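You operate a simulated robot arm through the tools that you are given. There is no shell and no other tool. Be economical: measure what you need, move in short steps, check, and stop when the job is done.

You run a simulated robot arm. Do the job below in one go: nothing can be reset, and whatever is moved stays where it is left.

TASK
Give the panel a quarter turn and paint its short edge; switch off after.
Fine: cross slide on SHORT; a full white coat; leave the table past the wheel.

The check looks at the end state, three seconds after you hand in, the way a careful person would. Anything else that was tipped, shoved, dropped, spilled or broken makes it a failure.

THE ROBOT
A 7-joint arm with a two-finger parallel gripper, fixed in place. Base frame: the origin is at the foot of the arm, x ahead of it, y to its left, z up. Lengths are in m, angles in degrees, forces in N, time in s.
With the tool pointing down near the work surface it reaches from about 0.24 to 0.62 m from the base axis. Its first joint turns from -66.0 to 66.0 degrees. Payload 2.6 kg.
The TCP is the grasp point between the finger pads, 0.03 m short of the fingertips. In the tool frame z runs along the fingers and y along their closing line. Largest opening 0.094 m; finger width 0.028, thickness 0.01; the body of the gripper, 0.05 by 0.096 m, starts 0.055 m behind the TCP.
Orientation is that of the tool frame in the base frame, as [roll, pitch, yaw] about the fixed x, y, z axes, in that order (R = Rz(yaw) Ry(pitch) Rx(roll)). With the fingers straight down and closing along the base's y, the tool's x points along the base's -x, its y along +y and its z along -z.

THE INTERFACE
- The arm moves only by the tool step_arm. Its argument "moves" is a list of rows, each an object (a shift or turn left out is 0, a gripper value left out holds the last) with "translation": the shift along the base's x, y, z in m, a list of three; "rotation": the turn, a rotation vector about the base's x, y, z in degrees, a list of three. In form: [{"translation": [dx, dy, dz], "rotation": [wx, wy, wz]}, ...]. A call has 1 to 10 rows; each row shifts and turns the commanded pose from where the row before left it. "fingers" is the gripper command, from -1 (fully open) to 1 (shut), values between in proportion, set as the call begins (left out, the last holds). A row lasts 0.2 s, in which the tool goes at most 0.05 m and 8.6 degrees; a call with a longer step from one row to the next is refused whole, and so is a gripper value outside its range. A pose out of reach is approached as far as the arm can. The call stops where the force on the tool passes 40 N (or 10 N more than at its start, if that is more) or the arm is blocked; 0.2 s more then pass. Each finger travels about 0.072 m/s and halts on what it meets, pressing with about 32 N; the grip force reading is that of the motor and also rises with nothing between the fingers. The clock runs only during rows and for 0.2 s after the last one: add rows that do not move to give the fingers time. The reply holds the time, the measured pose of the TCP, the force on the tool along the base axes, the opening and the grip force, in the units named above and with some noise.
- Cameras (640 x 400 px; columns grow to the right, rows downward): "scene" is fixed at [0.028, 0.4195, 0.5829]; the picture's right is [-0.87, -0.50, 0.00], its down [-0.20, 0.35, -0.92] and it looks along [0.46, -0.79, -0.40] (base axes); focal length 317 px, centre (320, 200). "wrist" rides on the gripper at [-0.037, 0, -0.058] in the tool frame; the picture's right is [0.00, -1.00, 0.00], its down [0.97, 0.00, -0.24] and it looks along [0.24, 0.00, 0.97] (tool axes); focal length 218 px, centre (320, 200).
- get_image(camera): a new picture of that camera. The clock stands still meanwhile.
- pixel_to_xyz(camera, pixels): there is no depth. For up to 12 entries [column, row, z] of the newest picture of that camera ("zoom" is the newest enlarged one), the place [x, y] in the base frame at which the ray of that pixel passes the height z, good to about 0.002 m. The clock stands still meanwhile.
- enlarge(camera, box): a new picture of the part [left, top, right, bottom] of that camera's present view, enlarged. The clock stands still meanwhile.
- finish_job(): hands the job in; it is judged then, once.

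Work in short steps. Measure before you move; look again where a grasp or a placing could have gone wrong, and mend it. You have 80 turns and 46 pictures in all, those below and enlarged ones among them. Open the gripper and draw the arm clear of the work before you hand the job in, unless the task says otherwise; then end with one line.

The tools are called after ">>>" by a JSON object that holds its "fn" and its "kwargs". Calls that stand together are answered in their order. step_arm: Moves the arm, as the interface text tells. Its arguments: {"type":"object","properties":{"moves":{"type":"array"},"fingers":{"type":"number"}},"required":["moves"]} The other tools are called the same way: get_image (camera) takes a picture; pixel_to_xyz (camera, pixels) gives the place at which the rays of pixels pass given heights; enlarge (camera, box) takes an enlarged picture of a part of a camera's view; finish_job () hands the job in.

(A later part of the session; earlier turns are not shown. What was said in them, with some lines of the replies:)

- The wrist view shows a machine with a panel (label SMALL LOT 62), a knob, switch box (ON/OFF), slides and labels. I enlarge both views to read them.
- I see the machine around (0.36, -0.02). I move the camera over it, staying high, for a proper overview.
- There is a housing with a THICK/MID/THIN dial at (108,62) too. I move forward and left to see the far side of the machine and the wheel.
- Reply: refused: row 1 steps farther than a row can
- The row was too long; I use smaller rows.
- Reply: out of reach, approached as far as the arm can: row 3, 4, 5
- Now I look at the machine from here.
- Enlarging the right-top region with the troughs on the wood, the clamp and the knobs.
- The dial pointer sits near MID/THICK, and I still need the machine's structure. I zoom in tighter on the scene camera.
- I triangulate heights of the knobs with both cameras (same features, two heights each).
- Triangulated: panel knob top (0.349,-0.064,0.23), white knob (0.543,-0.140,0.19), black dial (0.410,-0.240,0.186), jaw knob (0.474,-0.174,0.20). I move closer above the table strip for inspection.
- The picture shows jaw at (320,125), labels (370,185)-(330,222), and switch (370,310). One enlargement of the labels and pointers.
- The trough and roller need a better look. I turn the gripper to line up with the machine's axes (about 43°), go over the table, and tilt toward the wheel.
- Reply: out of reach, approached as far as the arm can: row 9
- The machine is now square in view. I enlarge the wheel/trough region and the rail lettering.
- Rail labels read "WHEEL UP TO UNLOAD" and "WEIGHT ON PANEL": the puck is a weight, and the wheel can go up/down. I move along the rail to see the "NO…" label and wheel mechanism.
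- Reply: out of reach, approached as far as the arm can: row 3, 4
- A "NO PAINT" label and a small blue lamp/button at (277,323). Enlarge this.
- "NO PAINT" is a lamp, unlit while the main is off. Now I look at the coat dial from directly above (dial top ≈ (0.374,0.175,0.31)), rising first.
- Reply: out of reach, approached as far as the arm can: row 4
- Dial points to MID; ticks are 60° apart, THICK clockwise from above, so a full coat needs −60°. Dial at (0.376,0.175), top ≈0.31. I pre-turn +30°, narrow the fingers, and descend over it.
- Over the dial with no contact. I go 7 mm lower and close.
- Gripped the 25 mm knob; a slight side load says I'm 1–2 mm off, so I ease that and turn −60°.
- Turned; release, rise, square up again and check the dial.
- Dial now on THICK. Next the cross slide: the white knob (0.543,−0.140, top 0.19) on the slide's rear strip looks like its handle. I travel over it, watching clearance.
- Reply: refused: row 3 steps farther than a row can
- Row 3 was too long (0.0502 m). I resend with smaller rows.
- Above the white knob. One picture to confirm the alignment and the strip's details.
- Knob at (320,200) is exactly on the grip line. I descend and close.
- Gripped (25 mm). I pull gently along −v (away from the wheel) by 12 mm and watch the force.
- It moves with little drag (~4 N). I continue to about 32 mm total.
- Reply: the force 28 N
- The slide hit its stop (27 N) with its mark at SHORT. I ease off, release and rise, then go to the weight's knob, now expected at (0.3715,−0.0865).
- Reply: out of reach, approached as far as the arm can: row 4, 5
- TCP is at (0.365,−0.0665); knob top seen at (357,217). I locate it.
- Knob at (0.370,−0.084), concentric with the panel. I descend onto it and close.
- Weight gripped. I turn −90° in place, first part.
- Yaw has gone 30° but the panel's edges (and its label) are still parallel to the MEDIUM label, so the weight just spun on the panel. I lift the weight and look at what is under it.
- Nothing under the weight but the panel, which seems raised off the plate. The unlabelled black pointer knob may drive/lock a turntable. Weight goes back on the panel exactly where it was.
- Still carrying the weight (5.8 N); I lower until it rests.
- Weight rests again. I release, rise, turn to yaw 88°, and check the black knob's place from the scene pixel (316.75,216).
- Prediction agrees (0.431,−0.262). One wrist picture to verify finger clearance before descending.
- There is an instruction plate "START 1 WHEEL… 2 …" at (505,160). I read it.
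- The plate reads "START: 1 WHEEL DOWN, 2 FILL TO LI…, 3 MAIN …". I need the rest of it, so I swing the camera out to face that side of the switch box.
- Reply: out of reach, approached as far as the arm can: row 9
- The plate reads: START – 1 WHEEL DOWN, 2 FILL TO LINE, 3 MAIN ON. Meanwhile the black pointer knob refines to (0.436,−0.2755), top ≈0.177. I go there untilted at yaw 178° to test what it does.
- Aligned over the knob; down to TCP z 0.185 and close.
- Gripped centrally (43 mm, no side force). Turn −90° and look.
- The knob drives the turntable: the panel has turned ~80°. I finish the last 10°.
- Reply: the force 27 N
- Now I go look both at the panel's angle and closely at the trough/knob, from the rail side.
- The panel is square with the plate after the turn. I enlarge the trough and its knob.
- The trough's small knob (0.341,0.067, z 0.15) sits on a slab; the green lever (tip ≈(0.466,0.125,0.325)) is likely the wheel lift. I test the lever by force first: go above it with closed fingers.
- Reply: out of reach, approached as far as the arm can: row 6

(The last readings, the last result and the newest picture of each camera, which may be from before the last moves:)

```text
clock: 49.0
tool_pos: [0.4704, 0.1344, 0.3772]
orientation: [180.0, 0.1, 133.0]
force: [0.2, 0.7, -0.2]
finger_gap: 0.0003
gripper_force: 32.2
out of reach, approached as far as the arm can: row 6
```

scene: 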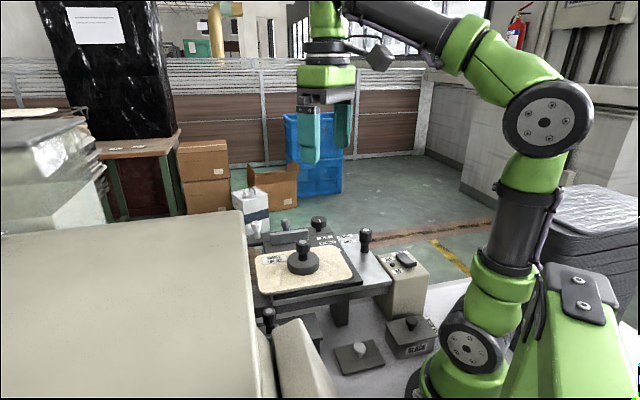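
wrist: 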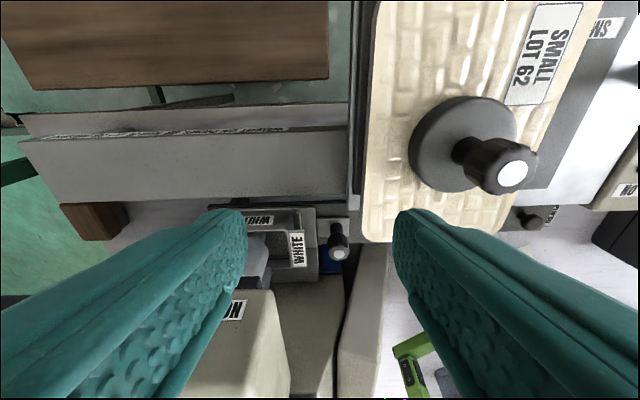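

I lower in small steps until contact and watch the force.

>>> {"fn": "step_arm", "kwargs": {"moves": [{"translation": [0.002, 0, -0.008]}, {"translation": [0, 0, -0.006]}, {"translation": [0, 0, -0.005]}, {"translation": [0, 0, -0.005]}]}}

```text
clock: 50.0
tool_pos: [0.4724, 0.1346, 0.3539]
orientation: [180.0, 0.0, 133.1]
force: [0.1, -0.1, 0.0]
finger_gap: 0.0
gripper_force: 32.3
```

>>> {"fn": "step_arm", "kwargs": {"moves": [{"translation": [0, 0, -0.005]}, {"translation": [0, 0, -0.005]}, {"translation": [0, 0, -0.004]}, {"translation": [0, 0, -0.004]}, {}]}}

```text
clock: 51.2
tool_pos: [0.4727, 0.1337, 0.3358]
orientation: [-179.9, 0.0, 133.0]
force: [0.6, -0.1, 0.2]
finger_gap: 0.0
gripper_force: 31.5
```

No force at tip z 0.306: either I've missed the bar or it moves freely. One picture.

>>> {"fn": "get_image", "kwargs": {"camera": "wrist"}}

```text
6 pictures are left
```

wrist: 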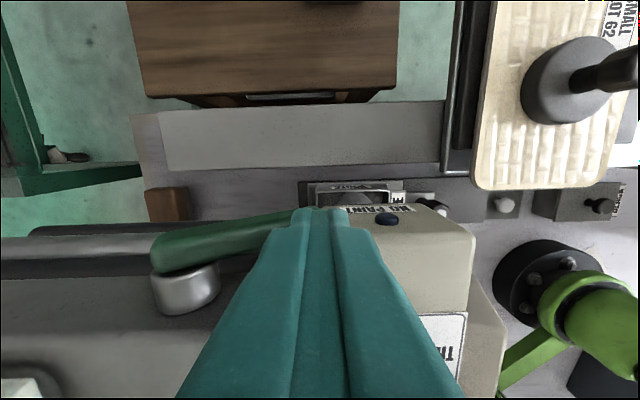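

The bar is now sloping down at its tip, so it turns with almost no force. I follow its arc further down, watching for the end stop.

>>> {"fn": "step_arm", "kwargs": {"moves": [{"translation": [0.003, 0.003, -0.006]}, {"translation": [0.003, 0.003, -0.006]}, {"translation": [0.004, 0.004, -0.005]}, {"translation": [0.004, 0.004, -0.005]}, {}]}}

```text
clock: 52.4
tool_pos: [0.4859, 0.1478, 0.314]
orientation: [-179.9, 0.0, 133.1]
force: [1.0, 1.0, 0.7]
finger_gap: 0.0001
gripper_force: 32.3
```

>>> {"fn": "step_arm", "kwargs": {"moves": [{"translation": [0.004, 0.004, -0.005]}, {"translation": [0.004, 0.004, -0.004]}, {"translation": [0.004, 0.004, -0.003]}, {"translation": [0.004, 0.004, -0.003]}, {}]}}

>>> {"fn": "get_image", "kwargs": {"camera": "wrist"}}

```text
clock: 53.0
tool_pos: [0.4905, 0.1528, 0.3081]
orientation: [-179.9, -0.2, 132.4]
force: [-9.3, -4.6, 2.7]
finger_gap: 0.0001
gripper_force: 32.3
stopped in row 3: the force on the tool passed its limit (the readings are from after the stop); the commanded pose is now the measured one
```

```text
5 pictures are left
```

wrist: 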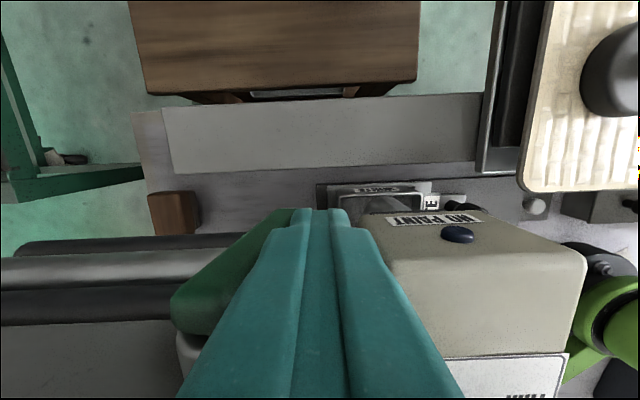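

The lever reached its stop (wheel lowered). I back off, rise, and go to the small knob beside the trough to feel which way it moves.

>>> {"fn": "step_arm", "kwargs": {"moves": [{"translation": [-0.008, -0.008, 0.005]}, {"translation": [-0.005, -0.005, 0.03]}, {"translation": [0, 0, 0.045]}, {"translation": [-0.02, -0.02, 0.03]}, {"translation": [-0.03, -0.015, 0]}, {"translation": [-0.03, -0.015, 0]}, {"translation": [-0.03, -0.012, -0.01]}, {"translation": [-0.0265, -0.0108, -0.02]}, {}]}}

```text
clock: 55.0
tool_pos: [0.3394, 0.0648, 0.3848]
orientation: [-179.9, -0.1, 132.5]
force: [-0.2, -0.1, 0.1]
finger_gap: 0.0
gripper_force: 32.8
out of reach, approached as far as the arm can: row 4
```

Before descending, an enlarged look at the trough and knob with the wheel lowered.

>>> {"fn": "enlarge", "kwargs": {"camera": "wrist", "box": [210, 110, 370, 215]}}

>>> {"fn": "pixel_to_xyz", "kwargs": {"camera": "zoom", "pixels": [[320, 200, 0.15], [320, 200, 0.1], [420, 200, 0.15]]}}

```text
3.81 times, centred on (290, 162) of wrist
```

zoom: 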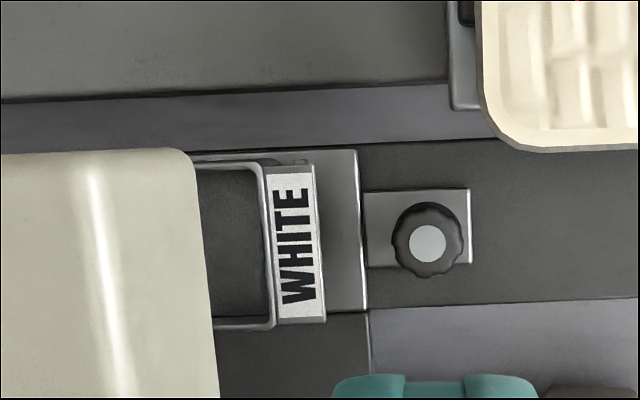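

```text
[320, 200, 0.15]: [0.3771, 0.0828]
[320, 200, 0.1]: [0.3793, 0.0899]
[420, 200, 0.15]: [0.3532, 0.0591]
```

Knob at zoom (428,243) → (0.341,0.068), slab flush against the dock. I open partly and descend around it.

>>> {"fn": "step_arm", "kwargs": {"fingers": 0.1, "moves": [{"translation": [0.001, 0.002, -0.04]}, {"translation": [0.001, 0.001, -0.04]}, {"translation": [0, 0, -0.04]}, {"translation": [0, 0, -0.04]}, {"translation": [0, 0, -0.04]}, {"translation": [0, 0, -0.025]}, {"translation": [0, 0, -0.015]}, {}]}}

>>> {"fn": "step_arm", "kwargs": {"fingers": 1.0, "moves": [{}, {}, {}]}}

```text
clock: 56.8
tool_pos: [0.3421, 0.0691, 0.1466]
orientation: [-179.8, -0.2, 132.5]
force: [0.8, 0.9, 0.4]
finger_gap: 0.0424
gripper_force: 0.1
```

```text
clock: 57.6
tool_pos: [0.3402, 0.0682, 0.1444]
orientation: [-179.6, -0.4, 132.5]
force: [-14.8, -11.8, 3.2]
finger_gap: 0.025
gripper_force: 44.9
```

Gripped; the load along u shows it is firm toward the dock. I try easing it away (−u) by 8 mm.

>>> {"fn": "step_arm", "kwargs": {"moves": [{"translation": [-0.002, -0.002, 0]}, {"translation": [-0.002, -0.002, 0]}, {"translation": [-0.002, -0.002, 0]}]}}

```text
clock: 58.4
tool_pos: [0.3362, 0.0632, 0.145]
orientation: [-179.8, -0.1, 132.7]
force: [5.8, -4.1, -20.5]
finger_gap: 0.025
gripper_force: 45.1
```

It follows, with a downward pull. I continue another 8 mm while yielding slightly downward.

>>> {"fn": "step_arm", "kwargs": {"moves": [{"translation": [0, 0, -0.0015]}, {"translation": [-0.002, -0.002, 0]}, {"translation": [-0.002, -0.002, 0]}, {"translation": [-0.002, -0.002, 0]}]}}

```text
clock: 59.4
tool_pos: [0.3306, 0.057, 0.1443]
orientation: [-180.0, 0.0, 132.5]
force: [3.4, -1.3, 7.5]
finger_gap: 0.0251
gripper_force: 45.2
```

It slides freely along −u (15 mm so far). I look at what it has done to the trough.

>>> {"fn": "get_image", "kwargs": {"camera": "wrist"}}

```text
3 pictures are left
```

wrist: 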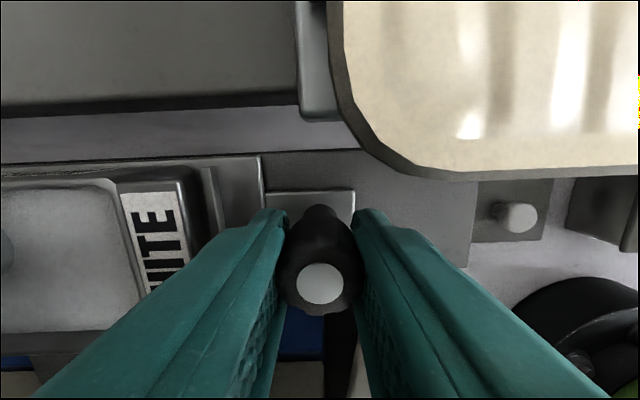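

The trough now shows a light paint surface close below the rim: this slide is the fill valve. I push it shut again straight away.

>>> {"fn": "step_arm", "kwargs": {"moves": [{"translation": [0.006, 0.006, 0]}, {"translation": [0.004, 0.004, 0]}, {}]}}

```text
clock: 60.2
tool_pos: [0.3385, 0.0676, 0.1436]
orientation: [-179.9, 0.1, 132.6]
force: [5.0, -3.7, 18.8]
finger_gap: 0.025
gripper_force: 44.9
```

Nearly home; a last small push until it meets its stop, also relieving the vertical load.

>>> {"fn": "step_arm", "kwargs": {"moves": [{"translation": [0.001, 0.001, 0.001]}, {"translation": [0.001, 0.001, 0]}, {}]}}

```text
clock: 61.0
tool_pos: [0.3404, 0.0677, 0.1439]
orientation: [-179.7, -0.1, 132.4]
force: [-10.7, -16.5, 26.2]
finger_gap: 0.025
gripper_force: 45.4
```

Valve shut against its stop. I release and rise; and get the rocker's end positions from the scene camera (ends at (396.8,253.4) and (416.8,265)).

>>> {"fn": "step_arm", "kwargs": {"fingers": 0.1, "moves": [{"translation": [0, 0, 0]}, {}, {"translation": [0, 0, 0.03]}, {"translation": [0, 0, 0.045]}, {"translation": [0, 0, 0.045]}, {"translation": [0, 0, 0.045]}, {"translation": [0, 0, 0.02]}]}}

>>> {"fn": "pixel_to_xyz", "kwargs": {"camera": "scene", "pixels": [[396.8, 253.4, 0.14], [416.8, 265, 0.14], [406.8, 258.7, 0.14], [398, 263.5, 0.13]]}}

```text
clock: 62.6
tool_pos: [0.3411, 0.0696, 0.3307]
orientation: [-179.8, 0.0, 132.6]
force: [0.2, 0.4, -0.4]
finger_gap: 0.0422
gripper_force: 0.0
```

```text
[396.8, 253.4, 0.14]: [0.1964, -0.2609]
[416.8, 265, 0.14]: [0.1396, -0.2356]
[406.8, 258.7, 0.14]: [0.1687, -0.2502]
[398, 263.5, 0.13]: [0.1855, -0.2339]
```

Rocker centre ≈(0.166,−0.238,0.145). I travel to a spot above it with the fingers closed and take a picture for exact aim.

>>> {"fn": "step_arm", "kwargs": {"fingers": 1.0, "moves": [{"translation": [-0.005, -0.045, 0]}, {"translation": [-0.01, -0.045, 0]}, {"translation": [-0.02, -0.04, 0]}, {"translation": [-0.02, -0.04, 0]}, {"translation": [-0.02, -0.04, 0]}, {"translation": [-0.025, -0.04, 0]}, {"translation": [-0.025, -0.035, -0.01]}, {"translation": [-0.016, -0.015, -0.02]}, {}]}}

>>> {"fn": "get_image", "kwargs": {"camera": "wrist"}}

```text
clock: 64.6
tool_pos: [0.1995, -0.2321, 0.3]
orientation: [-179.8, -0.1, 132.6]
force: [-0.3, 0.3, 0.2]
finger_gap: 0.0
gripper_force: 32.1
```

```text
2 pictures are left
```

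wrist: 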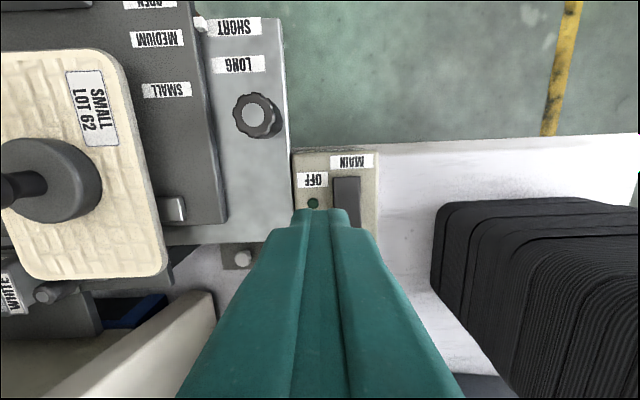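

Rocker at column 347, OFF end row 178, LED row 203, so the ON half is near row 217. I locate these and the black handle.

>>> {"fn": "pixel_to_xyz", "kwargs": {"camera": "wrist", "pixels": [[347, 203, 0.14], [347, 220, 0.14], [347, 178, 0.14], [313, 203, 0.135], [252, 112, 0.2], [252, 112, 0.19]]}}

```text
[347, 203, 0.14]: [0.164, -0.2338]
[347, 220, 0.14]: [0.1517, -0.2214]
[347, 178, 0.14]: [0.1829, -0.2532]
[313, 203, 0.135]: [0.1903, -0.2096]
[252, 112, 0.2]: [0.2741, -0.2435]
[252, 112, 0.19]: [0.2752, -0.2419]
```

ON press point (0.151,−0.2205). I move over it and come down slowly to contact.

>>> {"fn": "step_arm", "kwargs": {"moves": [{"translation": [-0.0485, 0.0115, 0]}, {"translation": [0, 0, -0.045]}, {"translation": [0, 0, -0.045]}, {"translation": [0, 0, -0.02]}, {"translation": [0, 0, -0.006]}, {"translation": [0, 0, -0.005]}, {"translation": [0, 0, -0.004]}, {"translation": [0, 0, -0.004]}]}}

```text
clock: 66.2
tool_pos: [0.1513, -0.2194, 0.1775]
orientation: [-180.0, 0.0, 132.3]
force: [-3.2, 2.0, 5.3]
finger_gap: 0.0
gripper_force: 32.0
stopped in row 7: the force on the tool passed its limit (the readings are from after the stop); the commanded pose is now the measured one
```

Contact at tip z 0.1475 with over 40 N. I press once more gently to see whether the rocker has gone over.

>>> {"fn": "step_arm", "kwargs": {"moves": [{"translation": [0, 0, -0.002]}, {"translation": [0, 0, -0.002]}, {}]}}

```text
clock: 66.6
tool_pos: [0.1514, -0.2193, 0.179]
orientation: [179.9, 0.0, 132.3]
force: [-1.9, 2.4, 5.5]
finger_gap: 0.0
gripper_force: 32.0
stopped in row 2: the force on the tool passed its limit (the readings are from after the stop); the commanded pose is now the measured one
```

Firm now. I rise and go to a view that shows switch LED, trough and NO PAINT lamp together.

>>> {"fn": "step_arm", "kwargs": {"moves": [{"translation": [0, 0, 0.04]}, {"translation": [0.01, 0, 0.045]}, {"translation": [0.025, 0.01, 0.04]}, {"translation": [0.04, 0.022, 0.015]}, {"translation": [0.04, 0.022, 0.015]}, {"translation": [0.042, 0.022, 0.015]}, {"translation": [0.042, 0.022, 0.005]}, {"translation": [0.042, 0.022, 0], "rotation": [5.84, 5.46, 0]}, {"translation": [0.042, 0.026, 0], "rotation": [5.84, 5.46, 0]}, {"rotation": [2.9, 2.7, 0]}]}}

>>> {"fn": "get_image", "kwargs": {"camera": "wrist"}}

```text
clock: 68.8
tool_pos: [0.4346, -0.0734, 0.3532]
orientation: [-179.7, -20.0, 132.3]
force: [-0.7, 0.5, 0.1]
finger_gap: 0.0
gripper_force: 32.2
```

```text
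1 pictures are left
```

wrist: 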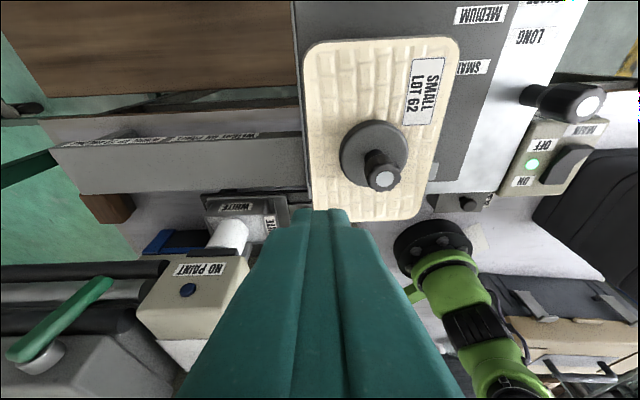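

LED lit green, the wheel is white with paint, and NO PAINT is dark. Now the table: I go to the black handle at (0.275,−0.2425, top ≈0.193).

>>> {"fn": "step_arm", "kwargs": {"fingers": 0.0, "moves": [{"translation": [-0.01, -0.02, 0], "rotation": [-5.84, -5.46, 0]}, {"translation": [-0.025, -0.025, 0], "rotation": [-5.84, -5.46, 0]}, {"translation": [-0.03, -0.03, 0], "rotation": [-2.9, -2.7, 0]}, {"translation": [-0.03, -0.03, -0.01]}, {"translation": [-0.03, -0.03, -0.02]}, {"translation": [-0.0348, -0.0341, -0.01]}, {"translation": [0, 0, -0.04]}, {"translation": [0, 0, -0.04]}, {"translation": [0, 0, -0.04]}, {}]}}

```text
clock: 71.0
tool_pos: [0.2733, -0.243, 0.1919]
orientation: [179.9, 0.1, 132.2]
force: [-0.4, 0.6, -0.7]
finger_gap: 0.0474
gripper_force: 0.1
```

No contact on the way down. A little lower, then close on the handle.

>>> {"fn": "step_arm", "kwargs": {"moves": [{"translation": [0.001, 0, -0.009]}, {}]}}

>>> {"fn": "step_arm", "kwargs": {"fingers": 1.0, "moves": [{}, {}, {}]}}

```text
clock: 71.6
tool_pos: [0.2751, -0.2426, 0.1821]
orientation: [-180.0, 0.1, 132.4]
force: [1.3, 0.1, 0.1]
finger_gap: 0.0471
gripper_force: 0.0
```

```text
clock: 72.4
tool_pos: [0.2746, -0.2433, 0.1832]
orientation: [179.9, 0.0, 132.3]
force: [-1.9, -2.5, -1.8]
finger_gap: 0.0312
gripper_force: 44.9
```

Handle held (31 mm). I push the table along u at about 0.035 m/s, checking side forces.

>>> {"fn": "step_arm", "kwargs": {"moves": [{"translation": [0.005, 0.0047, 0]}, {"translation": [0.005, 0.0047, 0]}, {"translation": [0.005, 0.0047, 0]}, {"translation": [0.005, 0.0047, 0]}, {"translation": [0.005, 0.0047, 0]}, {"translation": [0.005, 0.0047, 0]}, {"translation": [0.005, 0.0047, 0]}, {"translation": [0.005, 0.0047, 0]}]}}

```text
clock: 74.2
tool_pos: [0.315, -0.2031, 0.183]
orientation: [179.9, -0.4, 132.2]
force: [-20.1, 19.1, 3.3]
finger_gap: 0.0314
gripper_force: 44.5
```

The side force shows the rail runs at 45°, not 43°. I relieve it and continue along (0.707,0.707).

>>> {"fn": "step_arm", "kwargs": {"moves": [{"translation": [-0.0008, 0.0018, 0]}, {"translation": [0.0045, 0.005, 0]}, {"translation": [0.0048, 0.0048, 0]}, {"translation": [0.0048, 0.0048, 0]}, {"translation": [0.0048, 0.0048, 0]}, {"translation": [0.0048, 0.0048, 0]}, {"translation": [0.0048, 0.0048, 0]}, {"translation": [0.0048, 0.0048, 0]}, {"translation": [0.0048, 0.0048, 0]}, {"translation": [0.0048, 0.0048, 0]}]}}

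```text
clock: 76.4
tool_pos: [0.3583, -0.1597, 0.183]
orientation: [179.9, 0.1, 132.2]
force: [5.5, -7.7, -25.4]
finger_gap: 0.0311
gripper_force: 45.4
```

Side force is small now. I keep going, with a 1 mm yield in z.

>>> {"fn": "step_arm", "kwargs": {"moves": [{"translation": [0.004, 0.004, -0.001]}, {"translation": [0.004, 0.004, 0]}, {"translation": [0.004, 0.004, 0]}, {"translation": [0.004, 0.004, 0]}, {"translation": [0.004, 0.004, 0]}, {"translation": [0.004, 0.004, 0]}, {"translation": [0.004, 0.004, 0]}, {"translation": [0.004, 0.004, 0]}, {"translation": [0.004, 0.004, 0]}, {"translation": [0.004, 0.004, 0]}]}}

>>> {"fn": "step_arm", "kwargs": {"moves": [{"translation": [0.004, 0.004, 0]}, {"translation": [0.004, 0.004, 0]}, {"translation": [0.004, 0.004, 0]}, {"translation": [0.004, 0.004, 0]}, {"translation": [0.004, 0.004, 0]}, {"translation": [0.004, 0.004, 0]}, {"translation": [0.004, 0.004, 0]}, {"translation": [0.004, 0.004, 0]}, {"translation": [0.004, 0.004, 0]}, {"translation": [0.004, 0.004, 0]}]}}

```text
clock: 78.6
tool_pos: [0.3981, -0.1195, 0.1834]
orientation: [179.9, 0.1, 132.2]
force: [2.8, -3.5, 13.4]
finger_gap: 0.0315
gripper_force: 44.7
```

```text
clock: 80.8
tool_pos: [0.4381, -0.0812, 0.1835]
orientation: [179.9, 0.1, 132.3]
force: [4.3, -6.4, 16.9]
finger_gap: 0.0313
gripper_force: 44.9
```

Travel is 0.23 m, all smooth. I continue past the wheel toward the end stop.

>>> {"fn": "step_arm", "kwargs": {"moves": [{"translation": [0.004, 0.004, 0]}, {"translation": [0.004, 0.004, 0]}, {"translation": [0.004, 0.004, 0]}, {"translation": [0.004, 0.004, 0]}, {"translation": [0.004, 0.004, 0]}, {"translation": [0.004, 0.004, 0]}, {"translation": [0.004, 0.004, 0]}, {"translation": [0.004, 0.004, 0]}, {"translation": [0.004, 0.004, 0]}, {"translation": [0.004, 0.004, 0]}]}}

>>> {"fn": "step_arm", "kwargs": {"moves": [{"translation": [0.004, 0.004, 0]}, {"translation": [0.004, 0.004, 0]}, {"translation": [0.004, 0.004, 0]}, {"translation": [0.004, 0.004, 0]}, {"translation": [0.004, 0.004, 0]}, {"translation": [0.004, 0.004, 0]}, {"translation": [0.004, 0.004, 0]}, {"translation": [0.004, 0.004, 0]}, {"translation": [0.004, 0.004, 0]}, {"translation": [0.004, 0.004, 0]}]}}

```text
clock: 83.0
tool_pos: [0.4791, -0.0388, 0.1835]
orientation: [-180.0, 0.0, 132.3]
force: [4.5, -6.1, 18.7]
finger_gap: 0.0309
gripper_force: 45.5
```

```text
clock: 85.2
tool_pos: [0.5168, 0.0005, 0.1829]
orientation: [180.0, -0.1, 132.3]
force: [8.6, -10.3, 10.6]
finger_gap: 0.0314
gripper_force: 45.1
```

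Travel 0.344 m. I push on gently to see whether the table has an end stop, to be clearly past the wheel.

>>> {"fn": "step_arm", "kwargs": {"moves": [{"translation": [0.004, 0.0045, 0]}, {"translation": [0.004, 0.0045, 0]}, {"translation": [0.004, 0.004, 0]}, {"translation": [0.004, 0.004, 0]}, {"translation": [0.004, 0.004, 0]}, {"translation": [0.004, 0.004, 0]}, {"translation": [0.004, 0.004, 0]}, {"translation": [0.004, 0.004, 0]}, {"translation": [0.004, 0.004, 0]}, {"translation": [0.004, 0.004, 0]}]}}

```text
clock: 86.9
tool_pos: [0.5441, 0.0262, 0.1827]
orientation: [-179.3, -0.1, 131.7]
force: [-5.4, -1.5, 2.9]
finger_gap: 0.0313
gripper_force: 45.2
stopped in row 8: the force on the tool passed its limit (the readings are from after the stop); the commanded pose is now the measured one
```

End stop reached at 0.38 m: the table is past the wheel. I release, rise, and head back to the switch with fingers closing.

>>> {"fn": "step_arm", "kwargs": {"fingers": -0.2, "moves": [{}, {}, {"translation": [0, 0, 0.03]}, {"translation": [-0.005, -0.01, 0.04]}, {"translation": [-0.03, -0.02, 0.03]}, {"translation": [-0.037, -0.03, 0]}, {"translation": [-0.037, -0.03, 0]}, {"translation": [-0.037, -0.03, 0]}, {"translation": [-0.037, -0.03, 0]}, {"translation": [-0.037, -0.03, 0]}]}}

>>> {"fn": "step_arm", "kwargs": {"fingers": 1.0, "moves": [{"translation": [-0.037, -0.03, 0]}, {"translation": [-0.037, -0.03, 0]}, {"translation": [-0.037, -0.03, 0]}, {"translation": [-0.03, -0.025, 0]}, {"translation": [-0.0061, -0.0092, 0]}, {"translation": [0, 0, -0.04]}, {"translation": [0, 0, -0.03]}, {}]}}

```text
clock: 89.1
tool_pos: [0.3219, -0.1558, 0.2833]
orientation: [-179.3, -0.1, 131.8]
force: [-0.3, 0.1, 0.2]
finger_gap: 0.0563
gripper_force: 0.1
```

```text
clock: 90.9
tool_pos: [0.1758, -0.2801, 0.2126]
orientation: [-179.3, -0.1, 131.9]
force: [0.7, 0.4, 0.5]
finger_gap: 0.0
gripper_force: 32.4
```

Corrected target for the OFF half is (0.1775,−0.2475). I shift there and press down slowly.

>>> {"fn": "step_arm", "kwargs": {"moves": [{"translation": [0.0015, 0.0325, 0]}, {"translation": [0, 0, -0.02]}, {"translation": [0, 0, -0.006]}, {"translation": [0, 0, -0.004]}, {"translation": [0, 0, -0.004]}, {"translation": [0, 0, -0.003]}, {"translation": [0, 0, -0.003]}]}}

```text
clock: 92.4
tool_pos: [0.1791, -0.2466, 0.1782]
orientation: [-179.5, 0.4, 131.6]
force: [0.0, 0.0, 1.1]
finger_gap: 0.0
gripper_force: 31.9
stopped in row 7: the force on the tool passed its limit (the readings are from after the stop); the commanded pose is now the measured one
```

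Pressed to a hard stop, as for ON. I rise clear and out of the scene camera's line, then use the last picture for switch and panel.

>>> {"fn": "step_arm", "kwargs": {"fingers": -1.0, "moves": [{"translation": [0, 0, 0.04]}, {"translation": [0.02, 0, 0.045]}, {"translation": [0.03, 0, 0.04]}, {"translation": [0.02, 0, 0.045]}, {"translation": [0.015, 0.0, 0.045]}, {}]}}

>>> {"fn": "enlarge", "kwargs": {"camera": "scene", "box": [230, 180, 450, 320]}}

```text
clock: 93.8
tool_pos: [0.2653, -0.2478, 0.3921]
orientation: [-179.4, 0.3, 131.7]
force: [-0.7, -0.6, 0.1]
finger_gap: 0.0938
gripper_force: 0.0
```

```text
2.86 times, centred on (340, 250) of scene
```

zoom: 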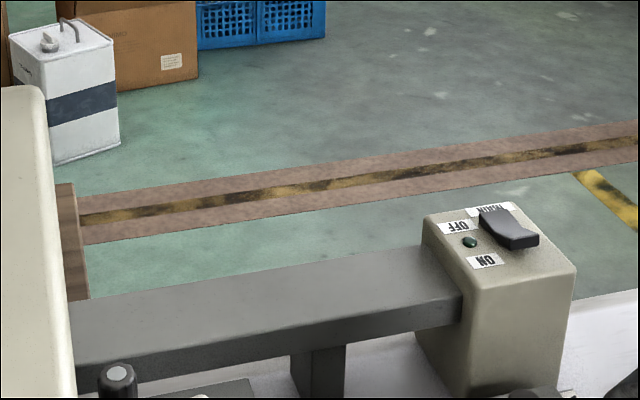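

The LED is dark, so the main is off. The table is out past the wheel, the gripper is open and the arm is clear, so I hand in.

>>> {"fn": "finish_job", "kwargs": {}}

```text
The job is handed in.
```

I gave the panel its quarter turn, set the cross slide to SHORT and ran the short edge past the white-loaded wheel on THICK. The table is at its end stop past the wheel and the main is off; I had no picture left to look at the painted edge itself.
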